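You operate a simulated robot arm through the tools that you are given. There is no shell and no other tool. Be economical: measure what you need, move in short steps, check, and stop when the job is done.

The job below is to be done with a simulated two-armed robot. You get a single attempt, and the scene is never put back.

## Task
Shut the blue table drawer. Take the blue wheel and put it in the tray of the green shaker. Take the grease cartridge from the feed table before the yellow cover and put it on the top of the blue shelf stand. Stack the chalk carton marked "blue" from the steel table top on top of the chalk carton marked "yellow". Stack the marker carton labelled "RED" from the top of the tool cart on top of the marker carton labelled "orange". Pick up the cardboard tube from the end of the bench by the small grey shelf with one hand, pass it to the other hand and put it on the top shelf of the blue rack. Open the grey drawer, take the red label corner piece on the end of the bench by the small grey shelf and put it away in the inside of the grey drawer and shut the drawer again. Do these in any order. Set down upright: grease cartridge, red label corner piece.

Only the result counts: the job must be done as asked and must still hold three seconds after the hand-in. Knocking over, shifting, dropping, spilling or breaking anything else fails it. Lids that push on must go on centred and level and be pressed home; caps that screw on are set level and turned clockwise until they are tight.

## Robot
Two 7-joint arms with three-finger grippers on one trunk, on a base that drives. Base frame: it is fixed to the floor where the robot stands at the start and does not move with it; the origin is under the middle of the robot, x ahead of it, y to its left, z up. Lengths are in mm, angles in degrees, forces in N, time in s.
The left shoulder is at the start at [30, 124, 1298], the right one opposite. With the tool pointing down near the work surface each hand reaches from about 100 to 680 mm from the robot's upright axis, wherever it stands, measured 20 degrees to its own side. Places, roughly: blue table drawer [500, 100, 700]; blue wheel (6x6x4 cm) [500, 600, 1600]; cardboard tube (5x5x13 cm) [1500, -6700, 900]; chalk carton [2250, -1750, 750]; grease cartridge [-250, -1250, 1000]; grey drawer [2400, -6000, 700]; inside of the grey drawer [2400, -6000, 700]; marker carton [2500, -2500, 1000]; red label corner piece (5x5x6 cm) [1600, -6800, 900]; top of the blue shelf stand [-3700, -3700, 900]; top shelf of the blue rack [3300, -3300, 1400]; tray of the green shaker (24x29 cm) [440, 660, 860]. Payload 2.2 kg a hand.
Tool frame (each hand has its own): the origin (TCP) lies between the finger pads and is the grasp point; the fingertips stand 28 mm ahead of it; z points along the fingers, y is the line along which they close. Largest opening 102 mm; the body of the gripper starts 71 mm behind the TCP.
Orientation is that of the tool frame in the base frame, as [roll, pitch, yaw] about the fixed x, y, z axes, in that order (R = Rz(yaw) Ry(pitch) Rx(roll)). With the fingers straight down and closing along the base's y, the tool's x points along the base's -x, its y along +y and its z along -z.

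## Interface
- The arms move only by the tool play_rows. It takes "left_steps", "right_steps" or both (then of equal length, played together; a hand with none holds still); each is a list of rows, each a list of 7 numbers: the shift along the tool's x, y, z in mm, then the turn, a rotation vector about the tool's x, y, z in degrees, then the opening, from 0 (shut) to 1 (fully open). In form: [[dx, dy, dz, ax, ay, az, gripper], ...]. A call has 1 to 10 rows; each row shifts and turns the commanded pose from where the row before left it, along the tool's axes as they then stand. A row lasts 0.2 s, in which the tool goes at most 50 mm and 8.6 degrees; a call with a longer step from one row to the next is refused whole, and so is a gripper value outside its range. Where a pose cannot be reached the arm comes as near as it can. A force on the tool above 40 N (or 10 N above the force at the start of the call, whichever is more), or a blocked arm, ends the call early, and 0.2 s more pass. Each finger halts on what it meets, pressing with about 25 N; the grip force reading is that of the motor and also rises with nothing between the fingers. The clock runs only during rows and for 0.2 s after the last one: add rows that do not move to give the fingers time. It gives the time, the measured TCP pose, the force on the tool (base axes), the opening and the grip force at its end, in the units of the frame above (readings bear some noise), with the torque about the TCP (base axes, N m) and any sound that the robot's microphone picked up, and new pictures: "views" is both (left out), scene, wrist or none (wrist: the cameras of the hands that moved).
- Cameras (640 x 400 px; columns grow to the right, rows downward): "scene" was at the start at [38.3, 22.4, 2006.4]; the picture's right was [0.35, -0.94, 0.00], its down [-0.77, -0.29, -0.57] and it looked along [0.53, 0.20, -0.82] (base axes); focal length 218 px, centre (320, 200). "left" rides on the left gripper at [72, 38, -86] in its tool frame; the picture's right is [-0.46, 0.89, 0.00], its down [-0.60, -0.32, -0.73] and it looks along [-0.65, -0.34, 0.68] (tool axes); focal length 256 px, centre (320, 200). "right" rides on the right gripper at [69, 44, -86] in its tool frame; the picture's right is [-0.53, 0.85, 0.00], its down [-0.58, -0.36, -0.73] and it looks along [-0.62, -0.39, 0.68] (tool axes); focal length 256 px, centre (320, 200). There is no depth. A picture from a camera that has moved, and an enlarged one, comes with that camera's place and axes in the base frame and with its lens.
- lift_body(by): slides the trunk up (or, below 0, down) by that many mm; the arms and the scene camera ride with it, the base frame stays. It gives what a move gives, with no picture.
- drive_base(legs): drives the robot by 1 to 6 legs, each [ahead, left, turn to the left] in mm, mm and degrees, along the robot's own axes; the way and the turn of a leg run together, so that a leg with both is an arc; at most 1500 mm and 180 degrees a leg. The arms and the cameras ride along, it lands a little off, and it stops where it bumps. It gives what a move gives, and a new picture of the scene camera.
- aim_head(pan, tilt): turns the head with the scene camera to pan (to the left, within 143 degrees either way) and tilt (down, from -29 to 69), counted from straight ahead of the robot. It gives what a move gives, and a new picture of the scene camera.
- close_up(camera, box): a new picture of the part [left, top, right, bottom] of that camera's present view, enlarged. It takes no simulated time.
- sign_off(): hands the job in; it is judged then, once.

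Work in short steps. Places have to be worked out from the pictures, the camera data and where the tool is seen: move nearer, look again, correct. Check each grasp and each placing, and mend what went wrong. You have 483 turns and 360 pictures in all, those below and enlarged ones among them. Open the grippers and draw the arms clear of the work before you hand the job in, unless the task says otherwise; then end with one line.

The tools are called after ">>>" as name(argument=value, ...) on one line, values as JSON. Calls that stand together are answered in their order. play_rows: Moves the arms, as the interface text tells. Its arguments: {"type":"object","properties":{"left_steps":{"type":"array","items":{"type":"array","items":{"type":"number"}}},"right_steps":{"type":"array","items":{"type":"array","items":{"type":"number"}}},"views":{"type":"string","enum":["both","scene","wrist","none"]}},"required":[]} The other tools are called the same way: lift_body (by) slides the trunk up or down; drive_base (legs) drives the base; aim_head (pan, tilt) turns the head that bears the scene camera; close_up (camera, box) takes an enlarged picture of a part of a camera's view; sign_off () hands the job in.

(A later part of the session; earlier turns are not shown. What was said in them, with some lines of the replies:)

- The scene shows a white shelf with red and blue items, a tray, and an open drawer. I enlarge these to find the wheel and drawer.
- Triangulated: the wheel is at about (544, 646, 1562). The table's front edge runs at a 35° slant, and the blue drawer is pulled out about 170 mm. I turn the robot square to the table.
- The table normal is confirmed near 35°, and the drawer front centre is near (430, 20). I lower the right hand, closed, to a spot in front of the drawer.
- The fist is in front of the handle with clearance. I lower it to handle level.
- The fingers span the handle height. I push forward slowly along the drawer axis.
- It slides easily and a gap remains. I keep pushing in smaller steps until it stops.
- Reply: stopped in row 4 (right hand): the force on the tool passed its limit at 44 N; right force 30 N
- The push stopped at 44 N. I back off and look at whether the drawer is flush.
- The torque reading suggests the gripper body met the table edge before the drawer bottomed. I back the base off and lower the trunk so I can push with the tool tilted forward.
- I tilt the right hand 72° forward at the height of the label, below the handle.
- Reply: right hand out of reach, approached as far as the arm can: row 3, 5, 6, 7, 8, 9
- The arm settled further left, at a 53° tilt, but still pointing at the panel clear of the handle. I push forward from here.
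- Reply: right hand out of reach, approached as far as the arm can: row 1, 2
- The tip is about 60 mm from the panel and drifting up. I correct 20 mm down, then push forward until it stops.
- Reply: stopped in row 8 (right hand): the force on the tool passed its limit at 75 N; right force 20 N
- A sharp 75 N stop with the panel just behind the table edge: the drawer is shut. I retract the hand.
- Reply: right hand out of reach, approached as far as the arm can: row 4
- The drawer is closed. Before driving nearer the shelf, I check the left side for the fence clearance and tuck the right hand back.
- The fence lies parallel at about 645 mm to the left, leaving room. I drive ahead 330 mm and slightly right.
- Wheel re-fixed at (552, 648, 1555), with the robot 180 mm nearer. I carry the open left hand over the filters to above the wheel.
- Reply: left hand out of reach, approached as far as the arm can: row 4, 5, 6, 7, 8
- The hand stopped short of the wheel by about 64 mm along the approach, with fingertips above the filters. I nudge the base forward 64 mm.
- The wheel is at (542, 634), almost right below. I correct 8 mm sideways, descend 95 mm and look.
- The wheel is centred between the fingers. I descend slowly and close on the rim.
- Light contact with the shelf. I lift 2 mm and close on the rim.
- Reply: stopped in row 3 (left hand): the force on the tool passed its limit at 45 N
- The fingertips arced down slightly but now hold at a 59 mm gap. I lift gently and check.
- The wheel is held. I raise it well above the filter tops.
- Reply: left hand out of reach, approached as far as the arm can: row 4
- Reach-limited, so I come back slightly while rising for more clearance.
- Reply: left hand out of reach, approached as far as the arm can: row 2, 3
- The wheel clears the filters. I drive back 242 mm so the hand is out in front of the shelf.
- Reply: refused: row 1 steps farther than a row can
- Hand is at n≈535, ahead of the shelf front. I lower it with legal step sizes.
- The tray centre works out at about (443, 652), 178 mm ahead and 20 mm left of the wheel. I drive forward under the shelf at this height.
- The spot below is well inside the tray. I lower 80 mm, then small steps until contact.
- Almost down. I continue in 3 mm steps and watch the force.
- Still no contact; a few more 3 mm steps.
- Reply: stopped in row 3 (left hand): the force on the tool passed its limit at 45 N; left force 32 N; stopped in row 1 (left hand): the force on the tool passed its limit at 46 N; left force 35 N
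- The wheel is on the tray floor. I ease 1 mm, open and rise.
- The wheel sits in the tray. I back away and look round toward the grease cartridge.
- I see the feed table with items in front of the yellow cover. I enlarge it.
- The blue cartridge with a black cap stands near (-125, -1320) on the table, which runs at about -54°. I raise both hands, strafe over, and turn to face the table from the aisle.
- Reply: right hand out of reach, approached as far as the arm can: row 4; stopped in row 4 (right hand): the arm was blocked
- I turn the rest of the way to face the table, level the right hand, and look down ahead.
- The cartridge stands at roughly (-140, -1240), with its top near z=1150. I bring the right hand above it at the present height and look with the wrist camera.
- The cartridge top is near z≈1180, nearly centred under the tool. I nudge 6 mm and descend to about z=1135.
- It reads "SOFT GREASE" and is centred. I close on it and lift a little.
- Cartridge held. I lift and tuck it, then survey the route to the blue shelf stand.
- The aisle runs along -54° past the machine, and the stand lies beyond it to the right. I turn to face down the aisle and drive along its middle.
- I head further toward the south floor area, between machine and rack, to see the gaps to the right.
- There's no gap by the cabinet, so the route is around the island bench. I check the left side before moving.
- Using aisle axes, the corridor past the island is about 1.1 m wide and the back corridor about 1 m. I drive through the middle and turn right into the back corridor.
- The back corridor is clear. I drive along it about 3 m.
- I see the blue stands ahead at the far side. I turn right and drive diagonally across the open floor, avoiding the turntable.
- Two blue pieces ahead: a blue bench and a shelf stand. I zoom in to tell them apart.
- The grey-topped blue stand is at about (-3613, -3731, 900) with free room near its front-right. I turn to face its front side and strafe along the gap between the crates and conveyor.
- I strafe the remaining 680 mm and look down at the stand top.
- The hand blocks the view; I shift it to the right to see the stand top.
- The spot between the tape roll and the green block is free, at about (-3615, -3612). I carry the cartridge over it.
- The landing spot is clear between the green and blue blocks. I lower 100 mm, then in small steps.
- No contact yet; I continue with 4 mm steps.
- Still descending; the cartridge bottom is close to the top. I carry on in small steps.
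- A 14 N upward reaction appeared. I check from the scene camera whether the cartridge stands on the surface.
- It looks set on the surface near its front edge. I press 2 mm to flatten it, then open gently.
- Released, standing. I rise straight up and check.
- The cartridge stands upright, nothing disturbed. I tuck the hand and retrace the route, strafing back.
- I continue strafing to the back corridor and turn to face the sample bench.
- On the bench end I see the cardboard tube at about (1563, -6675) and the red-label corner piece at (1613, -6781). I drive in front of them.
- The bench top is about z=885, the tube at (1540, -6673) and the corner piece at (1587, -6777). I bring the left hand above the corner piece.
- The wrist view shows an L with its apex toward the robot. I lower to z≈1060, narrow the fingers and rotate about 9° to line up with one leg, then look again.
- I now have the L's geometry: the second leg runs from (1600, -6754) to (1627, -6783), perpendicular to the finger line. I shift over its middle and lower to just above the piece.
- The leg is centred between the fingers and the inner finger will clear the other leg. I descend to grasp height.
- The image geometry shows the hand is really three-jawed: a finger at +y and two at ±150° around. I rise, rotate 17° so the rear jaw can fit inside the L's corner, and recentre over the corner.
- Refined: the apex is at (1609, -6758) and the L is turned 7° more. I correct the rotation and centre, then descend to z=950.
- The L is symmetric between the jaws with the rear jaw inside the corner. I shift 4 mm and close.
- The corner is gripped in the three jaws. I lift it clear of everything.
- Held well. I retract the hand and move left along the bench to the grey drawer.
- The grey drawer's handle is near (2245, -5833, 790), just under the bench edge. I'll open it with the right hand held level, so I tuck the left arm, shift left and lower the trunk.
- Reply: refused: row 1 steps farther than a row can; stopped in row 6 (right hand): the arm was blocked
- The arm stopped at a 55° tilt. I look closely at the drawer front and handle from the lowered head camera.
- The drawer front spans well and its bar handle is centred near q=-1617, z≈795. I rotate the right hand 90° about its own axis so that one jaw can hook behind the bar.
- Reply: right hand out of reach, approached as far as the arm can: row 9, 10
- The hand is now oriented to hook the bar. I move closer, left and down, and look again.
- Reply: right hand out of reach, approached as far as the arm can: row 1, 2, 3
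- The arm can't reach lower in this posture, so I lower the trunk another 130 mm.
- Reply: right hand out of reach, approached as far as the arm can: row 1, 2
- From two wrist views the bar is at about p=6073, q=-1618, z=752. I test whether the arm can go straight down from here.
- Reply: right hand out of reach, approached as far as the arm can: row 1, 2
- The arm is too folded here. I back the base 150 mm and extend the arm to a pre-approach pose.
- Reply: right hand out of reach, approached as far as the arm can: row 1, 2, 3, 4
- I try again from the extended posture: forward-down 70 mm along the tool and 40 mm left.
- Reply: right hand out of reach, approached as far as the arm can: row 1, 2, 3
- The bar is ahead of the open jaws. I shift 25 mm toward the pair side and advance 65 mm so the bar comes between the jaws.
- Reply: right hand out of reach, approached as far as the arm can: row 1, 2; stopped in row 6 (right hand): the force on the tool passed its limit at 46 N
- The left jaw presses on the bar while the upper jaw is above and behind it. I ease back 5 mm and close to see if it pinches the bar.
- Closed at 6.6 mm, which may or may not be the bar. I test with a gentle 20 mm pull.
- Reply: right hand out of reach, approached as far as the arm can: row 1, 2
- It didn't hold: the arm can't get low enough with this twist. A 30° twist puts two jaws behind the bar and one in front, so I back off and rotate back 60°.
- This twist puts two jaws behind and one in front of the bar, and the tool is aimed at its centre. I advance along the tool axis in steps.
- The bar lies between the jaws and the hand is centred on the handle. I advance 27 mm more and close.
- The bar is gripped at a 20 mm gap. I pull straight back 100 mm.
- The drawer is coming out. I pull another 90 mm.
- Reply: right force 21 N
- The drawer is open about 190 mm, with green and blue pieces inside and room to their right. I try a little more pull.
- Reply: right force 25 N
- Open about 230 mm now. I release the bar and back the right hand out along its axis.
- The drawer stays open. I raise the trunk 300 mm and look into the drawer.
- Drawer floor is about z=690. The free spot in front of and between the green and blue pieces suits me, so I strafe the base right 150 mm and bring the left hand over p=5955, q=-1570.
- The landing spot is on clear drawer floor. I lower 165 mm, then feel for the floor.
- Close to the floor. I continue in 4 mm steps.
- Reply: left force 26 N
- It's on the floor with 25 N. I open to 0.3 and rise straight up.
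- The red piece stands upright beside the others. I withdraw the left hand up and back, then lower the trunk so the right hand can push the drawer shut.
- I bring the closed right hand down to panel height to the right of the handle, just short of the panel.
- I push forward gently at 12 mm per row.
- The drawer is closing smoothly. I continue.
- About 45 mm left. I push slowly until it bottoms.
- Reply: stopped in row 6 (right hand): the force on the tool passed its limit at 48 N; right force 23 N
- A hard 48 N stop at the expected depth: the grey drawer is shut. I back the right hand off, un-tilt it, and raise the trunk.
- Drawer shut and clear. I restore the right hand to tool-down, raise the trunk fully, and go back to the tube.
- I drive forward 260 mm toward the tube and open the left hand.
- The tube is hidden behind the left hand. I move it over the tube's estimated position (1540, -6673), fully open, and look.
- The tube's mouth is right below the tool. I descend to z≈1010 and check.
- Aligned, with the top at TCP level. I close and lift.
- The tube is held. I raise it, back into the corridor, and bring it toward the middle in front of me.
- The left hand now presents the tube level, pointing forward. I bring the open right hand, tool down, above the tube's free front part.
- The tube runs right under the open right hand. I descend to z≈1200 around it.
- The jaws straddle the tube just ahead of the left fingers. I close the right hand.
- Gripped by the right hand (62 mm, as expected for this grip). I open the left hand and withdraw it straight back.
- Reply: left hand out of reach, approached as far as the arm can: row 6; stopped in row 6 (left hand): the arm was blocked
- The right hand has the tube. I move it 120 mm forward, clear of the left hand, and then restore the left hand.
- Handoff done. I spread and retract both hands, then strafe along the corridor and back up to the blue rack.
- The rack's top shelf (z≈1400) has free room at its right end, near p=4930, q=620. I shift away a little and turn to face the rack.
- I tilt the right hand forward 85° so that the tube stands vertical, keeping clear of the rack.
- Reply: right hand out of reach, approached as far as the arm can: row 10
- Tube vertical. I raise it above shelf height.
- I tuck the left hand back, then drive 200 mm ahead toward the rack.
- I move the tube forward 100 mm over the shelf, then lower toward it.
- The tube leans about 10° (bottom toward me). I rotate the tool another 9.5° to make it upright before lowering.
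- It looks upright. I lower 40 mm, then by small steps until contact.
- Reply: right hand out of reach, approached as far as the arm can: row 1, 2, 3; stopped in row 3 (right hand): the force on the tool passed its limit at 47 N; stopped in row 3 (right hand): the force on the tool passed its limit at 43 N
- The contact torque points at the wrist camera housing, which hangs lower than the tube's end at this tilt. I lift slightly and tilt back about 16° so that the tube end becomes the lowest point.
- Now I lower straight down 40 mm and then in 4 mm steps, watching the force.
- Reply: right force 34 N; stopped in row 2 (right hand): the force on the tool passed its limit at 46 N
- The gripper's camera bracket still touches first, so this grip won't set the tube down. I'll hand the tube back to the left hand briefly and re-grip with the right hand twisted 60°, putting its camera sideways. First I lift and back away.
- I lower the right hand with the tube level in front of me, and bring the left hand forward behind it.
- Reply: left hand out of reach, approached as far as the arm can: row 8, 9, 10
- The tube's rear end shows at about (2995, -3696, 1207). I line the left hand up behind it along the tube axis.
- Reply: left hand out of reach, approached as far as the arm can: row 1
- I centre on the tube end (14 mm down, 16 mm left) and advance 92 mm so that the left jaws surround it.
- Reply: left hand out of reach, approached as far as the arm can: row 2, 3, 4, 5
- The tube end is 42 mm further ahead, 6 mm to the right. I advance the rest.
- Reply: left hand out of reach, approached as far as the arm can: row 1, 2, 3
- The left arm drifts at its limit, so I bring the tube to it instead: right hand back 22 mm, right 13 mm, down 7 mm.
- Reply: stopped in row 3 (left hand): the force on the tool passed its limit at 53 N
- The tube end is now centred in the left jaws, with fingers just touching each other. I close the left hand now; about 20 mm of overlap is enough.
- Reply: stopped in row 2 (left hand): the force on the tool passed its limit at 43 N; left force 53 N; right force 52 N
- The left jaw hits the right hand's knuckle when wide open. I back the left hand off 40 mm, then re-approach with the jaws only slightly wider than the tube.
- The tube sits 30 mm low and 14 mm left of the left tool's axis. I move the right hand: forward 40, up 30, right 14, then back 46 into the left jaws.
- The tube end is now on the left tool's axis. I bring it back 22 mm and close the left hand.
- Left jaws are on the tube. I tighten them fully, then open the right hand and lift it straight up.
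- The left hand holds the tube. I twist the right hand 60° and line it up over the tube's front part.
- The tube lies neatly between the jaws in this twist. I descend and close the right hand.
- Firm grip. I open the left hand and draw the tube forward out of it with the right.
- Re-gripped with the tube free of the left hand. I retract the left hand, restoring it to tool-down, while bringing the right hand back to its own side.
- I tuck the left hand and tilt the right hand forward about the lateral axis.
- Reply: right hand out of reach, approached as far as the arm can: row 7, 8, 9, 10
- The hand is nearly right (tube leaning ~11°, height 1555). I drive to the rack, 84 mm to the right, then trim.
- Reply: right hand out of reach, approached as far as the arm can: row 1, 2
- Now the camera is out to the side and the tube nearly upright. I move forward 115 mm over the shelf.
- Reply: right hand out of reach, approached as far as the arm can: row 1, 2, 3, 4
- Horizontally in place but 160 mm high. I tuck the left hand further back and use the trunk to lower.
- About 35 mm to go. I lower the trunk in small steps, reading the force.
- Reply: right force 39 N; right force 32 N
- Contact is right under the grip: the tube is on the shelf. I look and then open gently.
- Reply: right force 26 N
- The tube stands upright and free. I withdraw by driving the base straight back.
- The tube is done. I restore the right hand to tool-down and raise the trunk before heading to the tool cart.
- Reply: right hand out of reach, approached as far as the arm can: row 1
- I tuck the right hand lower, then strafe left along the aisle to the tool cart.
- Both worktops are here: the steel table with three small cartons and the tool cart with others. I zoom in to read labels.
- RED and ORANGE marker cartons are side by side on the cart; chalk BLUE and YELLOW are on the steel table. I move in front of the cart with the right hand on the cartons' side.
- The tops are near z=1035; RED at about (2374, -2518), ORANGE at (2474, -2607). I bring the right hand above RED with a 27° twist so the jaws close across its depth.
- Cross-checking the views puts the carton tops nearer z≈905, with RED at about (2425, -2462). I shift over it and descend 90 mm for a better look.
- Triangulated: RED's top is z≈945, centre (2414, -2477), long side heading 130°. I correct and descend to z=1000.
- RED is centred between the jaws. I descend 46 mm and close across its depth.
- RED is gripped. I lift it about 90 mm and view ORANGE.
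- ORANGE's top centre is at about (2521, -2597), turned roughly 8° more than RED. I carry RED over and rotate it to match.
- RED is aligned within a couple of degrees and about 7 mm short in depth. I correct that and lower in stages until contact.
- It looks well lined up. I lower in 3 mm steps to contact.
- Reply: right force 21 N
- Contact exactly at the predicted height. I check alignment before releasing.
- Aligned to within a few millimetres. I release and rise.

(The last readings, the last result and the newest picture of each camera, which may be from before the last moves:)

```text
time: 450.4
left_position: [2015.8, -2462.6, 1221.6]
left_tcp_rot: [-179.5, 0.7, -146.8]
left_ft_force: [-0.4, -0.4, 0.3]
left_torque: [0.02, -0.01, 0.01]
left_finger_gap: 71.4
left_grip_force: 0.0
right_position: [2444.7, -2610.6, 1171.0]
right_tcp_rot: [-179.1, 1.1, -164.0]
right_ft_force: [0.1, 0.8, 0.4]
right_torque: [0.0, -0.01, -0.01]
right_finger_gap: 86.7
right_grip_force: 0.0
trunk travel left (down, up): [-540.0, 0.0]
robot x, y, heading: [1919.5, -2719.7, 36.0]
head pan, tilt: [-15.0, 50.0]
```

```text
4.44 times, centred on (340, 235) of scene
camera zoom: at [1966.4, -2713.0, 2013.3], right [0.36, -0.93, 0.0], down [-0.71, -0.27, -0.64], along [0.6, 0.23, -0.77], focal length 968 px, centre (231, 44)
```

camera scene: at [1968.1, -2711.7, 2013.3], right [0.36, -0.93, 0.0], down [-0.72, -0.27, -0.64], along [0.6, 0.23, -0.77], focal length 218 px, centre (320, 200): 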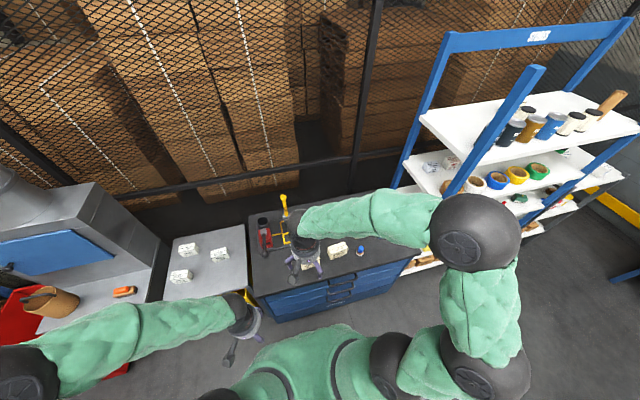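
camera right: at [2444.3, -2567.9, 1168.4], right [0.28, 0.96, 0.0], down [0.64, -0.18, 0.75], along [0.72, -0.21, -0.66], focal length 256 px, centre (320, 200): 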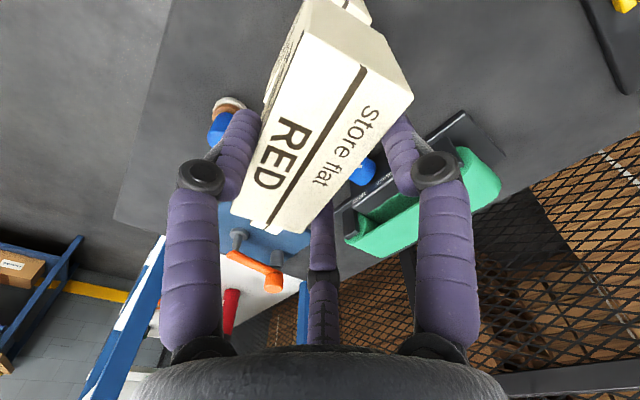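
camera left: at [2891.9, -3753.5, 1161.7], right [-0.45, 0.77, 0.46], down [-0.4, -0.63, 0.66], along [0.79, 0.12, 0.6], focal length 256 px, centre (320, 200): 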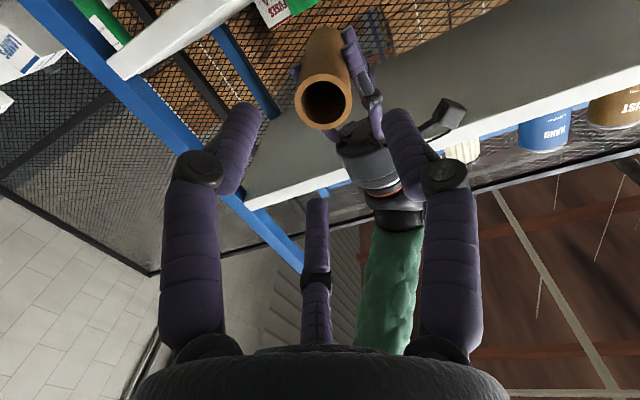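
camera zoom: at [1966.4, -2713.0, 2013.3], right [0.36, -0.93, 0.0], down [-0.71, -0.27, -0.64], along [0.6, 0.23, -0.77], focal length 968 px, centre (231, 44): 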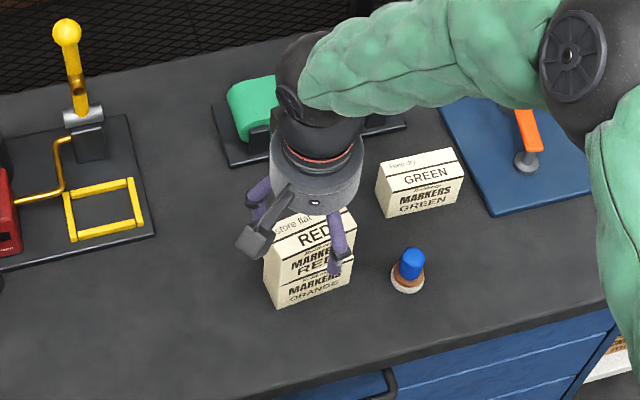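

The marker stack stands. Next the chalk cartons: I tuck the right hand and strafe left to the steel table.

>>> play_rows(right_steps=[[38, -13.5, -20, 0, 0, 0, 1], [38, -13.5, -20, 0, 0, 0, 1], [38, -13.5, -20, 0, 0, 0, 1], [38, -13.5, -10, 0, 0, 0, 1], [38, -13.5, 0, 0, 0, 0, 1]], views="none")

>>> drive_base(legs=[[0, 570, 0]])

>>> aim_head(pan=0, tilt=50)

```text
time: 451.6
left_position: [2016.7, -2465.5, 1221.2]
left_tcp_rot: [-179.5, 0.7, -146.7]
left_ft_force: [-0.8, -0.4, -0.7]
left_torque: [0.01, -0.01, 0.01]
left_finger_gap: 71.3
left_grip_force: 0.0
right_position: [2278.9, -2726.1, 1239.7]
right_tcp_rot: [-179.1, 1.2, -164.2]
right_ft_force: [-0.5, -0.4, 0.3]
right_torque: [0.03, -0.02, -0.01]
right_finger_gap: 102.0
right_grip_force: 0.0
trunk travel left (down, up): [-540.0, 0.0]
robot x, y, heading: [1921.8, -2716.7, 36.0]
head pan, tilt: [-15.0, 50.0]
```

```text
time: 454.9
left_position: [1685.9, -2005.5, 1221.5]
left_tcp_rot: [-179.5, 0.7, -147.2]
left_ft_force: [-0.9, -0.1, -0.3]
left_torque: [0.02, 0.0, 0.0]
left_finger_gap: 71.5
left_grip_force: 0.1
right_position: [1950.5, -2269.2, 1239.0]
right_tcp_rot: [-179.0, 1.1, -164.4]
right_ft_force: [0.0, -0.5, 0.8]
right_torque: [-0.01, 0.04, 0.0]
right_finger_gap: 102.1
right_grip_force: 0.2
trunk travel left (down, up): [-540.0, 0.0]
robot x, y, heading: [1582.1, -2256.6, 35.8]
head pan, tilt: [-15.0, 50.0]
camera scene: at [1637.1, -2253.3, 2013.3], right [0.35, -0.94, 0.0], down [-0.72, -0.27, -0.64], along [0.6, 0.23, -0.77], focal length 218 px, centre (320, 200)
```

scene: 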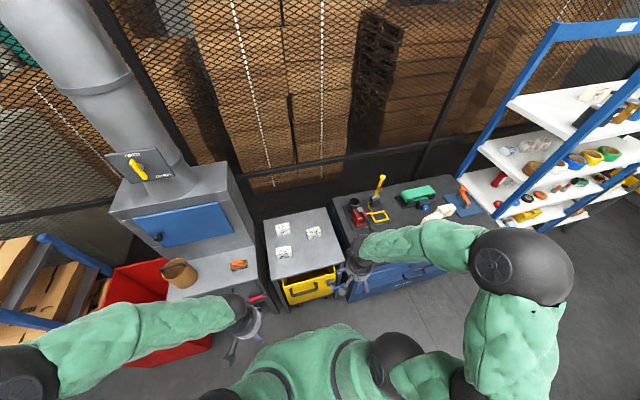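

```text
time: 455.6
left_position: [1686.9, -2004.8, 1220.3]
left_tcp_rot: [-179.6, 0.8, -147.2]
left_ft_force: [-0.3, 0.1, -1.4]
left_torque: [0.02, 0.02, -0.02]
left_finger_gap: 71.5
left_grip_force: 0.0
right_position: [1950.0, -2266.4, 1238.8]
right_tcp_rot: [-179.1, 1.1, -164.5]
right_ft_force: [0.1, -0.4, -0.3]
right_torque: [-0.01, -0.03, 0.0]
right_finger_gap: 102.1
right_grip_force: 0.0
trunk travel left (down, up): [-540.0, 0.0]
robot x, y, heading: [1586.6, -2260.0, 35.5]
head pan, tilt: [0.0, 50.0]
camera scene: at [1627.4, -2235.1, 2013.3], right [0.58, -0.81, 0.0], down [-0.62, -0.45, -0.64], along [0.52, 0.37, -0.77], focal length 218 px, centre (320, 200)
```

scene: 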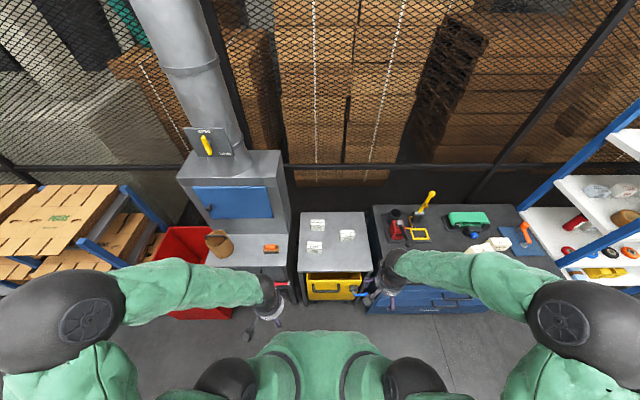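

Top heights come out near z≈850: BLUE at about (2279, -1975), YELLOW at (2248, -1772). I drive in, slightly left, between the two drawer handles.

>>> drive_base(legs=[[100, 60, 0.5], [105, 0, 0]])

>>> close_up(camera="scene", box=[280, 180, 400, 270])

```text
time: 457.6
left_position: [1816.2, -1832.3, 1220.6]
left_tcp_rot: [-179.5, 0.5, -146.5]
left_ft_force: [0.0, -0.4, -0.7]
left_torque: [-0.02, -0.01, 0.03]
left_finger_gap: 71.5
left_grip_force: 0.2
right_position: [2082.7, -2090.0, 1239.1]
right_tcp_rot: [-179.2, 1.1, -163.6]
right_ft_force: [-0.1, 0.9, 0.1]
right_torque: [-0.01, 0.0, 0.0]
right_finger_gap: 102.2
right_grip_force: 0.0
trunk travel left (down, up): [-540.0, 0.0]
robot x, y, heading: [1722.3, -2087.4, 36.6]
head pan, tilt: [0.0, 50.0]
camera scene: at [1759.4, -2062.5, 2013.3], right [0.59, -0.81, 0.0], down [-0.62, -0.45, -0.64], along [0.52, 0.38, -0.77], focal length 218 px, centre (320, 200)
```

scene: 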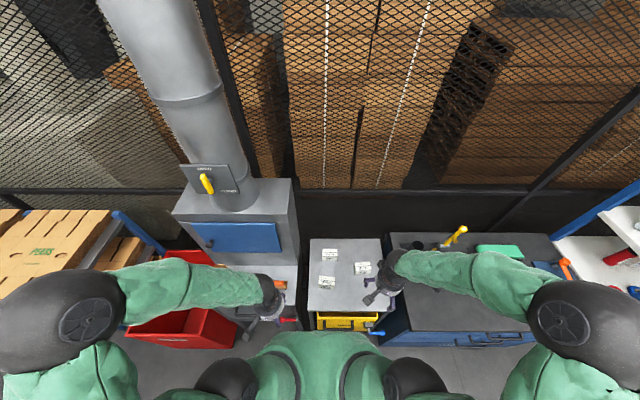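

```text
4.44 times, centred on (340, 225) of scene
camera zoom: at [1759.4, -2062.5, 2013.3], right [0.59, -0.81, 0.0], down [-0.62, -0.45, -0.64], along [0.52, 0.38, -0.77], focal length 968 px, centre (231, 89)
```

zoom: 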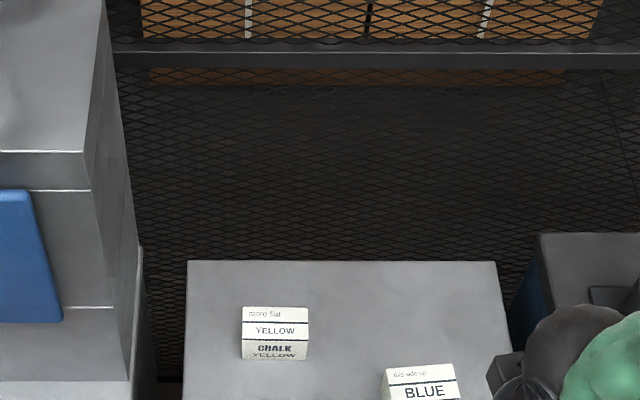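

Chalk BLUE is at (2288, -1963) and YELLOW at (2247, -1773), tops near z=867. I bring the right hand above BLUE.

>>> play_rows(right_steps=[[-39.8, 11, 20, 0, 0, 0, 1], [-39.8, 11, 20, 0, 0, 0, 1], [-39.8, 11, 20, 0, 0, 0, 1], [-39.8, 11, 20, 0, 0, 0, 1], [-39.8, 11, 20, 0, 0, 0, 1], [-39.8, 11, 20, 0, 0, 0, 1], [0, 0, 35, 0, 0, 4.2, 1], [0, 0, 35, 0, 0, 4.2, 1], [0, 0, 35, 0, 0, 0, 1], [0, 0, 0, 0, 0, 0, 1]], views="wrist")

```text
time: 459.8
left_position: [1814.4, -1833.5, 1220.9]
left_tcp_rot: [-179.6, 0.6, -146.5]
left_ft_force: [0.2, 0.2, 0.6]
left_torque: [0.02, -0.03, -0.03]
left_finger_gap: 71.5
left_grip_force: 0.1
right_position: [2297.0, -1963.7, 1016.3]
right_tcp_rot: [-179.3, 1.4, -172.1]
right_ft_force: [-0.1, -0.5, 0.4]
right_torque: [-0.02, 0.01, 0.01]
right_finger_gap: 101.9
right_grip_force: 0.1
trunk travel left (down, up): [-540.0, 0.0]
robot x, y, heading: [1719.6, -2090.7, 36.3]
head pan, tilt: [0.0, 50.0]
camera right: at [2220.0, -1928.4, 1102.3], right [0.41, 0.91, 0.0], down [0.6, -0.28, 0.75], along [0.68, -0.31, -0.66], focal length 256 px, centre (320, 200)
```

right: 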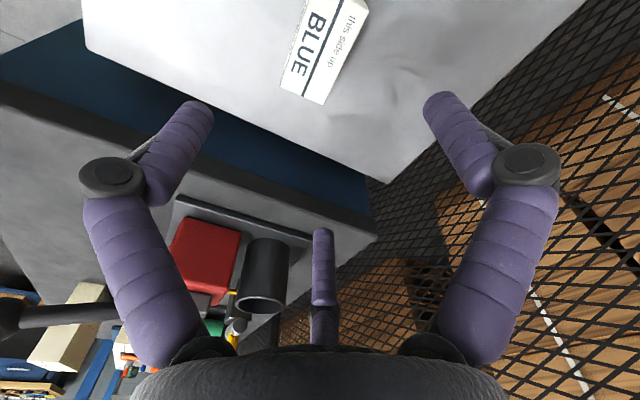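

I refine: rotate 6° and shift 11 mm, then descend to z≈920.

>>> play_rows(right_steps=[[0, 0, 30, 0, 0, -6, 1], [-1.1, 10.7, 35, 0, 0, 0, 1], [0, 0, 31, 0, 0, 0, 1], [0, 0, 0, 0, 0, 0, 1]], views="wrist")

```text
time: 460.8
left_position: [1815.3, -1832.4, 1221.9]
left_tcp_rot: [-179.4, 0.7, -146.5]
left_ft_force: [-0.2, -0.2, -0.7]
left_torque: [-0.02, -0.03, 0.02]
left_finger_gap: 71.4
left_grip_force: 0.1
right_position: [2299.5, -1953.9, 919.4]
right_tcp_rot: [-179.1, 1.2, -166.2]
right_ft_force: [0.3, -0.3, 0.2]
right_torque: [-0.03, 0.02, 0.0]
right_finger_gap: 102.0
right_grip_force: 0.1
trunk travel left (down, up): [-540.0, 0.0]
robot x, y, heading: [1719.7, -2086.4, 36.2]
head pan, tilt: [0.0, 50.0]
camera right: at [2219.1, -1926.1, 1004.9], right [0.32, 0.95, 0.0], down [0.63, -0.21, 0.75], along [0.71, -0.24, -0.66], focal length 256 px, centre (320, 200)
```

right: 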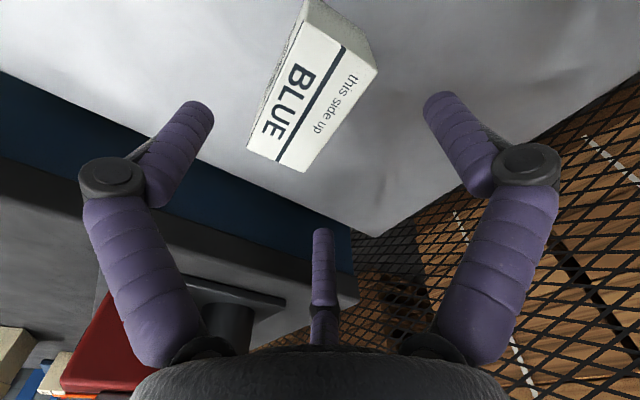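

BLUE is centred. I descend 43 mm and close across its depth, then lift.

>>> play_rows(right_steps=[[0, 0, 15, 0, 0, 3, 1], [0, 0, 15, 0, 0, 0, 1], [0, 0, 13, 0, 0, 0, 1], [0, 0, 0, 0, 0, 0, 0.7], [0, 0, 0, 0, 0, 0, 0.45], [0, 0, 0, 0, 0, 0, 0.3], [0, 0, 0, 0, 0, 0, 0.3], [0, 0, -12, 0, 0, 0, 0.3], [0, 0, -35, 0, 0, 0, 0.3], [0, 0, -45, 0, 0, 0, 0.3]], views="wrist")

>>> close_up(camera="scene", box=[300, 230, 420, 320])

```text
time: 463.0
left_position: [1814.3, -1831.7, 1221.0]
left_tcp_rot: [-179.5, 0.7, -146.5]
left_ft_force: [-0.5, 0.7, 0.1]
left_torque: [-0.02, 0.0, 0.01]
left_finger_gap: 71.6
left_grip_force: 0.1
right_position: [2296.6, -1955.5, 970.5]
right_tcp_rot: [-179.3, 1.1, -169.1]
right_ft_force: [-0.5, 0.0, -3.0]
right_torque: [0.0, -0.06, -0.01]
right_finger_gap: 63.4
right_grip_force: 24.8
trunk travel left (down, up): [-540.0, 0.0]
robot x, y, heading: [1718.6, -2088.5, 36.4]
head pan, tilt: [0.0, 50.0]
camera right: at [2218.7, -1924.1, 1054.9], right [0.37, 0.93, 0.0], down [0.62, -0.24, 0.75], along [0.7, -0.27, -0.66], focal length 256 px, centre (320, 200)
```

right: 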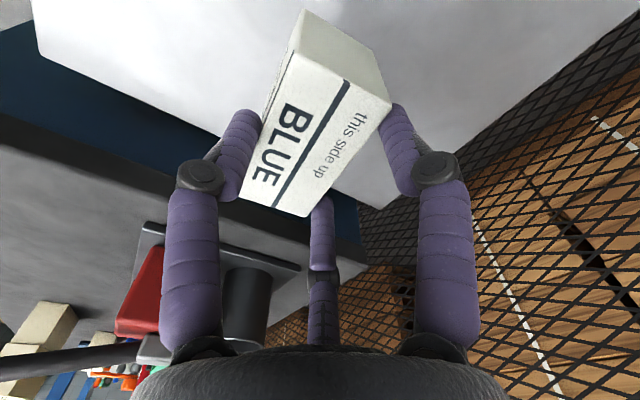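

```text
4.44 times, centred on (360, 275) of scene
camera zoom: at [1757.9, -2063.9, 2013.4], right [0.59, -0.81, 0.0], down [-0.62, -0.45, -0.64], along [0.52, 0.38, -0.77], focal length 968 px, centre (142, -133)
```

zoom: 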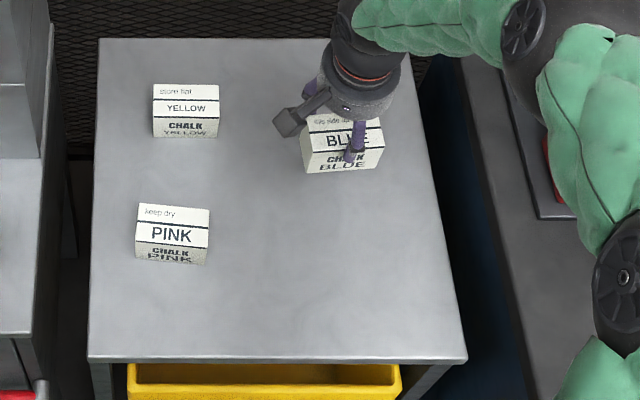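

BLUE is held; YELLOW's top centre is at (2251, -1772). I raise BLUE and carry it over YELLOW.

>>> play_rows(right_steps=[[0, 0, -40, 0, 0, 3, 0.3], [0, 38.2, 0, 0, 0, 0, 0.3], [0, 38.2, 0, 0, 0, 0, 0.3], [0, 38.2, 0, 0, 0, 0, 0.3], [0, 38.2, 0, 0, 0, 0, 0.3], [1.5, 38.2, 0, 0, 0, 0, 0.3], [0, 0, 0, 0, 0, 0, 0.3]], views="wrist")

>>> close_up(camera="scene", box=[290, 225, 390, 295])

```text
time: 464.6
left_position: [1815.8, -1833.5, 1221.6]
left_tcp_rot: [-179.6, 0.7, -146.5]
left_ft_force: [0.5, -0.2, 0.1]
left_torque: [0.0, 0.01, -0.01]
left_finger_gap: 71.4
left_grip_force: 0.1
right_position: [2268.0, -1765.0, 1010.6]
right_tcp_rot: [-179.3, 1.2, -172.1]
right_ft_force: [-0.1, 0.0, -2.0]
right_torque: [0.03, 0.0, 0.01]
right_finger_gap: 63.5
right_grip_force: 24.9
trunk travel left (down, up): [-540.0, 0.0]
robot x, y, heading: [1721.8, -2088.0, 36.4]
head pan, tilt: [0.0, 50.0]
camera right: at [2192.1, -1729.4, 1095.0], right [0.41, 0.91, 0.0], down [0.6, -0.28, 0.75], along [0.68, -0.31, -0.66], focal length 256 px, centre (320, 200)
```

right: 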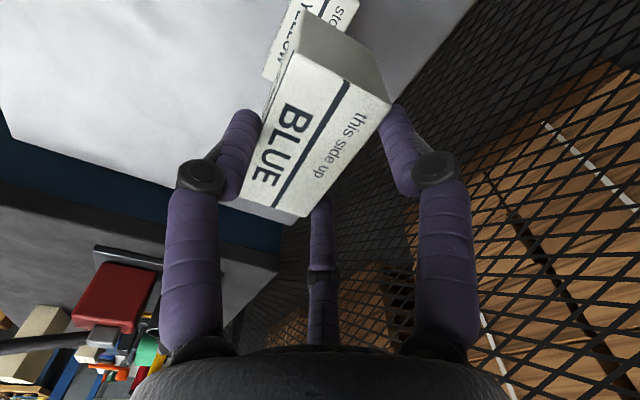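

```text
5.71 times, centred on (340, 260) of scene
camera zoom: at [1759.3, -2064.6, 2013.3], right [0.59, -0.81, 0.0], down [-0.62, -0.45, -0.64], along [0.52, 0.38, -0.77], focal length 1245 px, centre (206, -143)
```

zoom: 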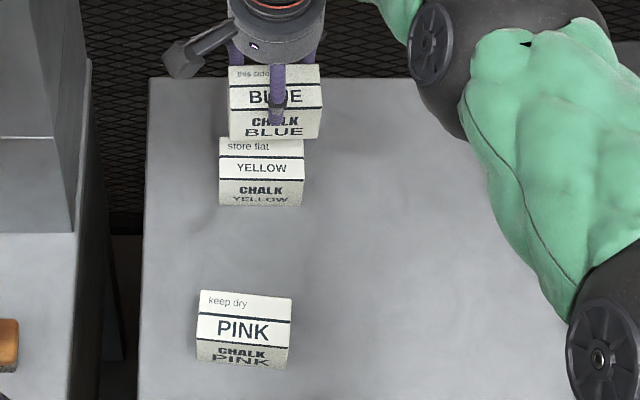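

BLUE is parallel but about 9 mm too far and 10 mm to the right. I correct and lower to just above YELLOW.

>>> play_rows(right_steps=[[12.2, 4.9, 10, 0, 0, 0, 0.3], [0, 0, 25, 0, 0, 0, 0.3], [0, 0, 20, 0, 0, 0, 0.3], [0, 0, 0, 0, 0, 0, 0.3]], views="none")

>>> close_up(camera="scene", box=[310, 230, 370, 275])

```text
time: 465.6
left_position: [1815.8, -1832.0, 1220.9]
left_tcp_rot: [-179.5, 0.7, -146.5]
left_ft_force: [-0.3, 0.0, 0.0]
left_torque: [0.0, 0.0, -0.01]
left_finger_gap: 71.3
left_grip_force: 0.1
right_position: [2256.3, -1760.9, 955.0]
right_tcp_rot: [-179.3, 1.4, -172.2]
right_ft_force: [-0.3, 0.4, -1.3]
right_torque: [0.02, -0.02, -0.04]
right_finger_gap: 63.4
right_grip_force: 25.0
trunk travel left (down, up): [-540.0, 0.0]
robot x, y, heading: [1719.9, -2090.2, 36.2]
head pan, tilt: [0.0, 50.0]
```

```text
8.89 times, centred on (340, 252) of scene
camera zoom: at [1758.7, -2063.7, 2013.3], right [0.59, -0.81, 0.0], down [-0.62, -0.45, -0.64], along [0.52, 0.38, -0.77], focal length 1936 px, centre (142, -267)
```

zoom: 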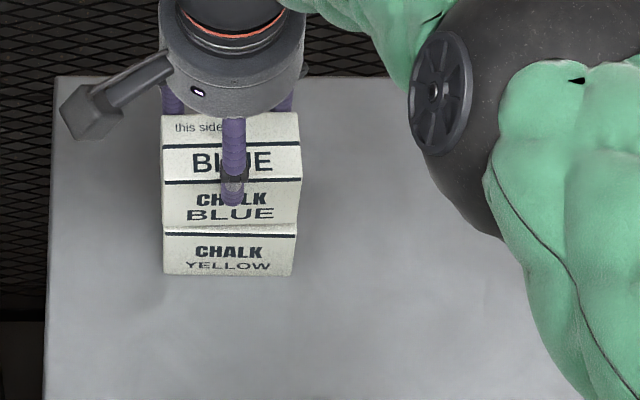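

Laterally aligned; BLUE would end about 5 mm toward me. I nudge it 5 mm forward and lower to contact.

>>> play_rows(right_steps=[[-4.4, 2.3, 3, 0, 0, 0, 0.3], [0, 0, 3, 0, 0, 0, 0.3], [0, 0, 3, 0, 0, 0, 0.3], [0, 0, 3, 0, 0, 0, 0.3], [0, 0, 2, 0, 0, 0, 0.3], [0, 0, 2, 0, 0, 0, 0.3]], views="none")

```text
time: 467.0
left_position: [1814.2, -1833.1, 1220.0]
left_tcp_rot: [-179.5, 0.7, -146.5]
left_ft_force: [-0.5, 0.3, 0.6]
left_torque: [-0.02, 0.0, 0.03]
left_finger_gap: 71.3
left_grip_force: 0.1
right_position: [2263.7, -1758.2, 940.5]
right_tcp_rot: [-179.5, 1.6, -172.3]
right_ft_force: [-1.3, -1.3, 23.1]
right_torque: [-0.29, 0.39, -0.03]
right_finger_gap: 64.2
right_grip_force: 25.0
trunk travel left (down, up): [-540.0, 0.0]
robot x, y, heading: [1718.9, -2088.8, 36.2]
head pan, tilt: [0.0, 50.0]
```

Contact at the predicted height with 23 N. I check the alignment before releasing.

>>> close_up(camera="scene", box=[310, 230, 370, 275])

```text
8.89 times, centred on (340, 252) of scene
camera zoom: at [1756.3, -2064.7, 2013.5], right [0.59, -0.81, 0.0], down [-0.62, -0.45, -0.64], along [0.52, 0.38, -0.77], focal length 1936 px, centre (142, -267)
```

zoom: 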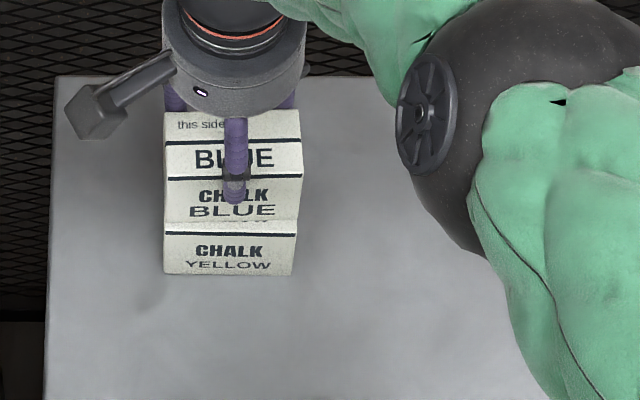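

BLUE sits about 7 mm back. I lift 4 mm, bring it 6 mm toward me, set it down and release.

>>> play_rows(right_steps=[[0, 0, -5, 0, 0, 0, 0.3], [5.3, -2.7, 0, 0, 0, 0, 0.3], [0, 0, 2, 0, 0, 0, 0.3], [0, 0, 2, 0, 0, 0, 0.3], [0, 0, 1, 0, 0, 0, 0.3], [0, 0, 0, 0, 0, 0, 0.3]], views="none")

>>> play_rows(right_steps=[[0, 0, 0, 0, 0, 0, 0.5], [0, 0, 0, 0, 0, 0, 0.7], [0, 0, 0, 0, 0, 0, 0.85], [0, 0, -15, 0, 0, 0, 0.85], [0, 0, -30, 0, 0, 0, 0.85], [0, 0, -45, 0, 0, 0, 0.85], [0, 0, -45, 0, 0, 0, 0.85], [0, 0, -45, 0, 0, 0, 0.85], [45, 0, 0, 0, 0, 0, 0.85], [45, 0, 0, 0, 0, 0, 0.85]], views="none")

>>> close_up(camera="scene", box=[300, 225, 380, 285])

```text
time: 468.4
left_position: [1813.5, -1833.4, 1221.6]
left_tcp_rot: [-179.5, 0.7, -146.4]
left_ft_force: [1.0, 0.1, -0.1]
left_torque: [0.02, 0.04, -0.01]
left_finger_gap: 71.5
left_grip_force: 0.1
right_position: [2255.7, -1762.8, 938.1]
right_tcp_rot: [-179.3, 1.3, -172.2]
right_ft_force: [-4.1, -4.1, 21.7]
right_torque: [-0.37, 0.5, -0.05]
right_finger_gap: 63.8
right_grip_force: 24.9
trunk travel left (down, up): [-540.0, 0.0]
robot x, y, heading: [1721.7, -2087.8, 36.1]
head pan, tilt: [0.0, 50.0]
```

```text
time: 470.6
left_position: [1814.6, -1832.6, 1221.1]
left_tcp_rot: [-179.5, 0.7, -146.6]
left_ft_force: [0.2, -0.1, -0.3]
left_torque: [0.04, -0.01, -0.01]
left_finger_gap: 71.5
left_grip_force: 0.0
right_position: [2164.9, -1774.4, 1117.3]
right_tcp_rot: [-179.3, 1.3, -172.2]
right_ft_force: [-1.2, 0.8, -1.1]
right_torque: [-0.03, 0.03, -0.02]
right_finger_gap: 86.7
right_grip_force: 0.0
trunk travel left (down, up): [-540.0, 0.0]
robot x, y, heading: [1718.7, -2088.9, 36.2]
head pan, tilt: [0.0, 50.0]
```

```text
6.67 times, centred on (340, 255) of scene
camera zoom: at [1757.1, -2064.0, 2013.4], right [0.59, -0.81, 0.0], down [-0.62, -0.45, -0.64], along [0.52, 0.38, -0.77], focal length 1452 px, centre (187, -167)
```

zoom: 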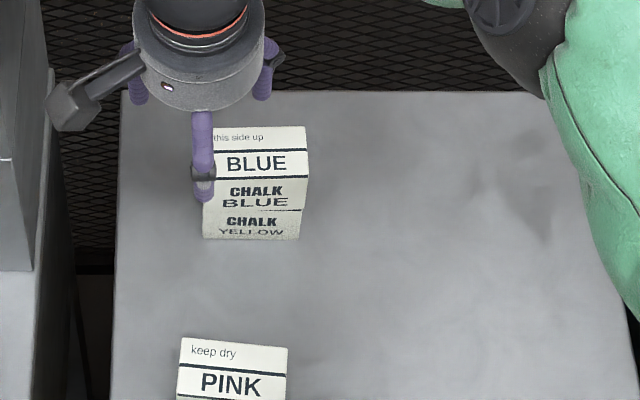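

BLUE rests squarely on YELLOW. I back away and take a last look toward the blue table drawer.

>>> drive_base(legs=[[-250, 0, 0]])

>>> aim_head(pan=90, tilt=20)

>>> close_up(camera="scene", box=[200, 150, 440, 300])

```text
time: 472.4
left_position: [1615.2, -1980.0, 1221.0]
left_tcp_rot: [-179.5, 0.6, -146.6]
left_ft_force: [-0.7, -0.7, -0.1]
left_torque: [0.02, 0.0, 0.02]
left_finger_gap: 71.4
left_grip_force: 0.1
right_position: [1963.9, -1922.7, 1115.8]
right_tcp_rot: [-179.3, 1.3, -172.2]
right_ft_force: [-0.3, -0.6, 0.2]
right_torque: [-0.01, 0.02, -0.03]
right_finger_gap: 86.7
right_grip_force: 0.1
trunk travel left (down, up): [-540.0, 0.0]
robot x, y, heading: [1519.2, -2235.6, 36.0]
head pan, tilt: [0.0, 50.0]
camera scene: at [1557.3, -2211.1, 2013.3], right [0.59, -0.81, 0.0], down [-0.62, -0.45, -0.64], along [0.52, 0.38, -0.77], focal length 218 px, centre (320, 200)
```

scene: 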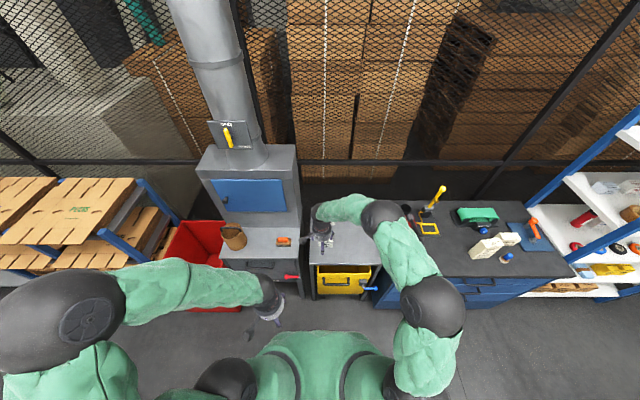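

```text
time: 474.1
left_position: [1614.7, -1981.6, 1222.6]
left_tcp_rot: [-179.5, 0.8, -146.6]
left_ft_force: [-0.1, -0.4, -0.1]
left_torque: [-0.02, -0.02, -0.01]
left_finger_gap: 71.4
left_grip_force: 0.0
right_position: [1963.6, -1922.5, 1115.9]
right_tcp_rot: [-179.3, 1.3, -172.2]
right_ft_force: [-0.2, 0.2, -0.5]
right_torque: [-0.02, 0.01, 0.0]
right_finger_gap: 86.8
right_grip_force: 0.0
trunk travel left (down, up): [-540.0, 0.0]
robot x, y, heading: [1515.1, -2236.9, 36.3]
head pan, tilt: [90.0, 20.0]
camera scene: at [1439.6, -2181.9, 2058.9], right [0.81, 0.59, 0.0], down [0.2, -0.28, -0.94], along [-0.55, 0.76, -0.34], focal length 218 px, centre (320, 200)
```

scene: 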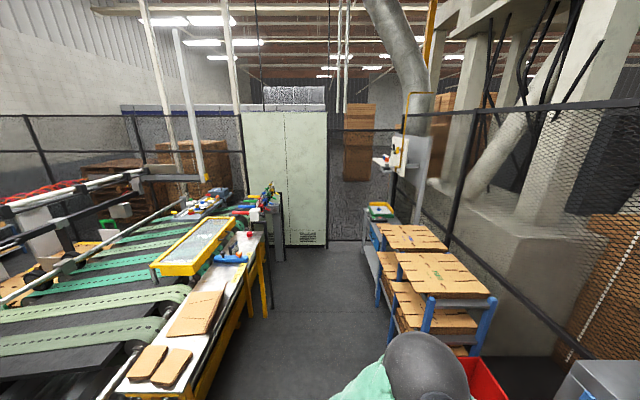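

```text
2.67 times, centred on (320, 225) of scene
camera zoom: at [1439.6, -2181.9, 2058.9], right [0.81, 0.59, 0.0], down [0.2, -0.28, -0.94], along [-0.55, 0.76, -0.34], focal length 581 px, centre (320, 133)
```

zoom: 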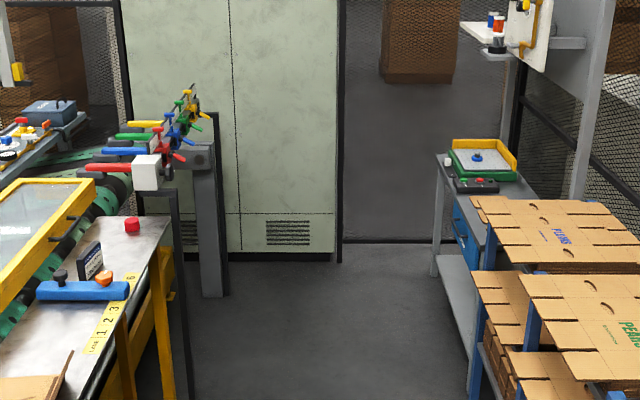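

The blue drawer is flush and the wheel is in the tray. I verify the marker stack once more from here.

>>> aim_head(pan=-20, tilt=45)

>>> close_up(camera="scene", box=[220, 150, 440, 290])

```text
time: 476.0
left_position: [1614.7, -1979.6, 1221.3]
left_tcp_rot: [-179.6, 0.6, -146.6]
left_ft_force: [-0.4, 0.3, -0.1]
left_torque: [0.0, -0.01, 0.0]
left_finger_gap: 71.6
left_grip_force: 0.1
right_position: [1964.2, -1923.2, 1116.9]
right_tcp_rot: [-179.3, 1.2, -172.3]
right_ft_force: [0.1, 0.2, -0.5]
right_torque: [0.01, -0.04, -0.02]
right_finger_gap: 86.8
right_grip_force: 0.1
trunk travel left (down, up): [-540.0, 0.0]
robot x, y, heading: [1518.5, -2236.9, 36.5]
head pan, tilt: [-20.0, 45.0]
camera scene: at [1572.8, -2234.2, 2020.2], right [0.28, -0.96, 0.0], down [-0.68, -0.2, -0.71], along [0.68, 0.2, -0.71], focal length 218 px, centre (320, 200)
```

scene: 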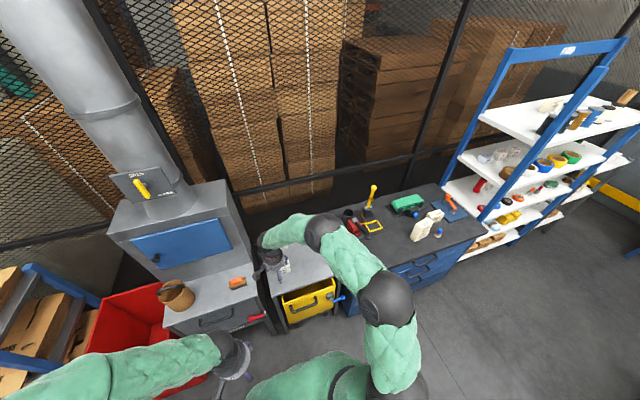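

```text
2.86 times, centred on (330, 220) of scene
camera zoom: at [1572.8, -2234.2, 2020.2], right [0.28, -0.96, 0.0], down [-0.68, -0.2, -0.71], along [0.68, 0.2, -0.71], focal length 622 px, centre (291, 143)
```

zoom: 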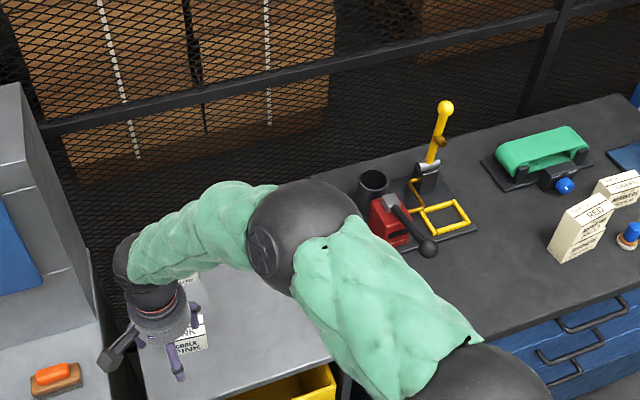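

The marker stack stands, and everything is placed. I open both grippers fully and hand in.

>>> play_rows(left_steps=[[0, 0, -20, 0, 0, 0, 1], [0, 0, 0, 0, 0, 0, 1]], right_steps=[[0, 0, -20, 0, 0, 0, 1], [0, 0, 0, 0, 0, 0, 1]], views="none")

>>> sign_off()

```text
time: 476.6
left_position: [1614.1, -1980.7, 1241.9]
left_tcp_rot: [-179.5, 0.6, -146.6]
left_ft_force: [0.5, 0.4, -0.1]
left_torque: [0.01, 0.03, 0.01]
left_finger_gap: 101.7
left_grip_force: 0.0
right_position: [1963.6, -1921.9, 1135.8]
right_tcp_rot: [-179.3, 1.1, -172.2]
right_ft_force: [0.3, 0.7, 0.4]
right_torque: [0.01, 0.04, -0.01]
right_finger_gap: 101.8
right_grip_force: 0.1
trunk travel left (down, up): [-540.0, 0.0]
robot x, y, heading: [1517.9, -2233.5, 36.3]
head pan, tilt: [-20.0, 45.0]
```

```text
The job is handed in.
```

All seven parts of the job were carried out and handed in. The tube went left to right, back to the left for a re-grip, then to the right again before it was set on the rack.
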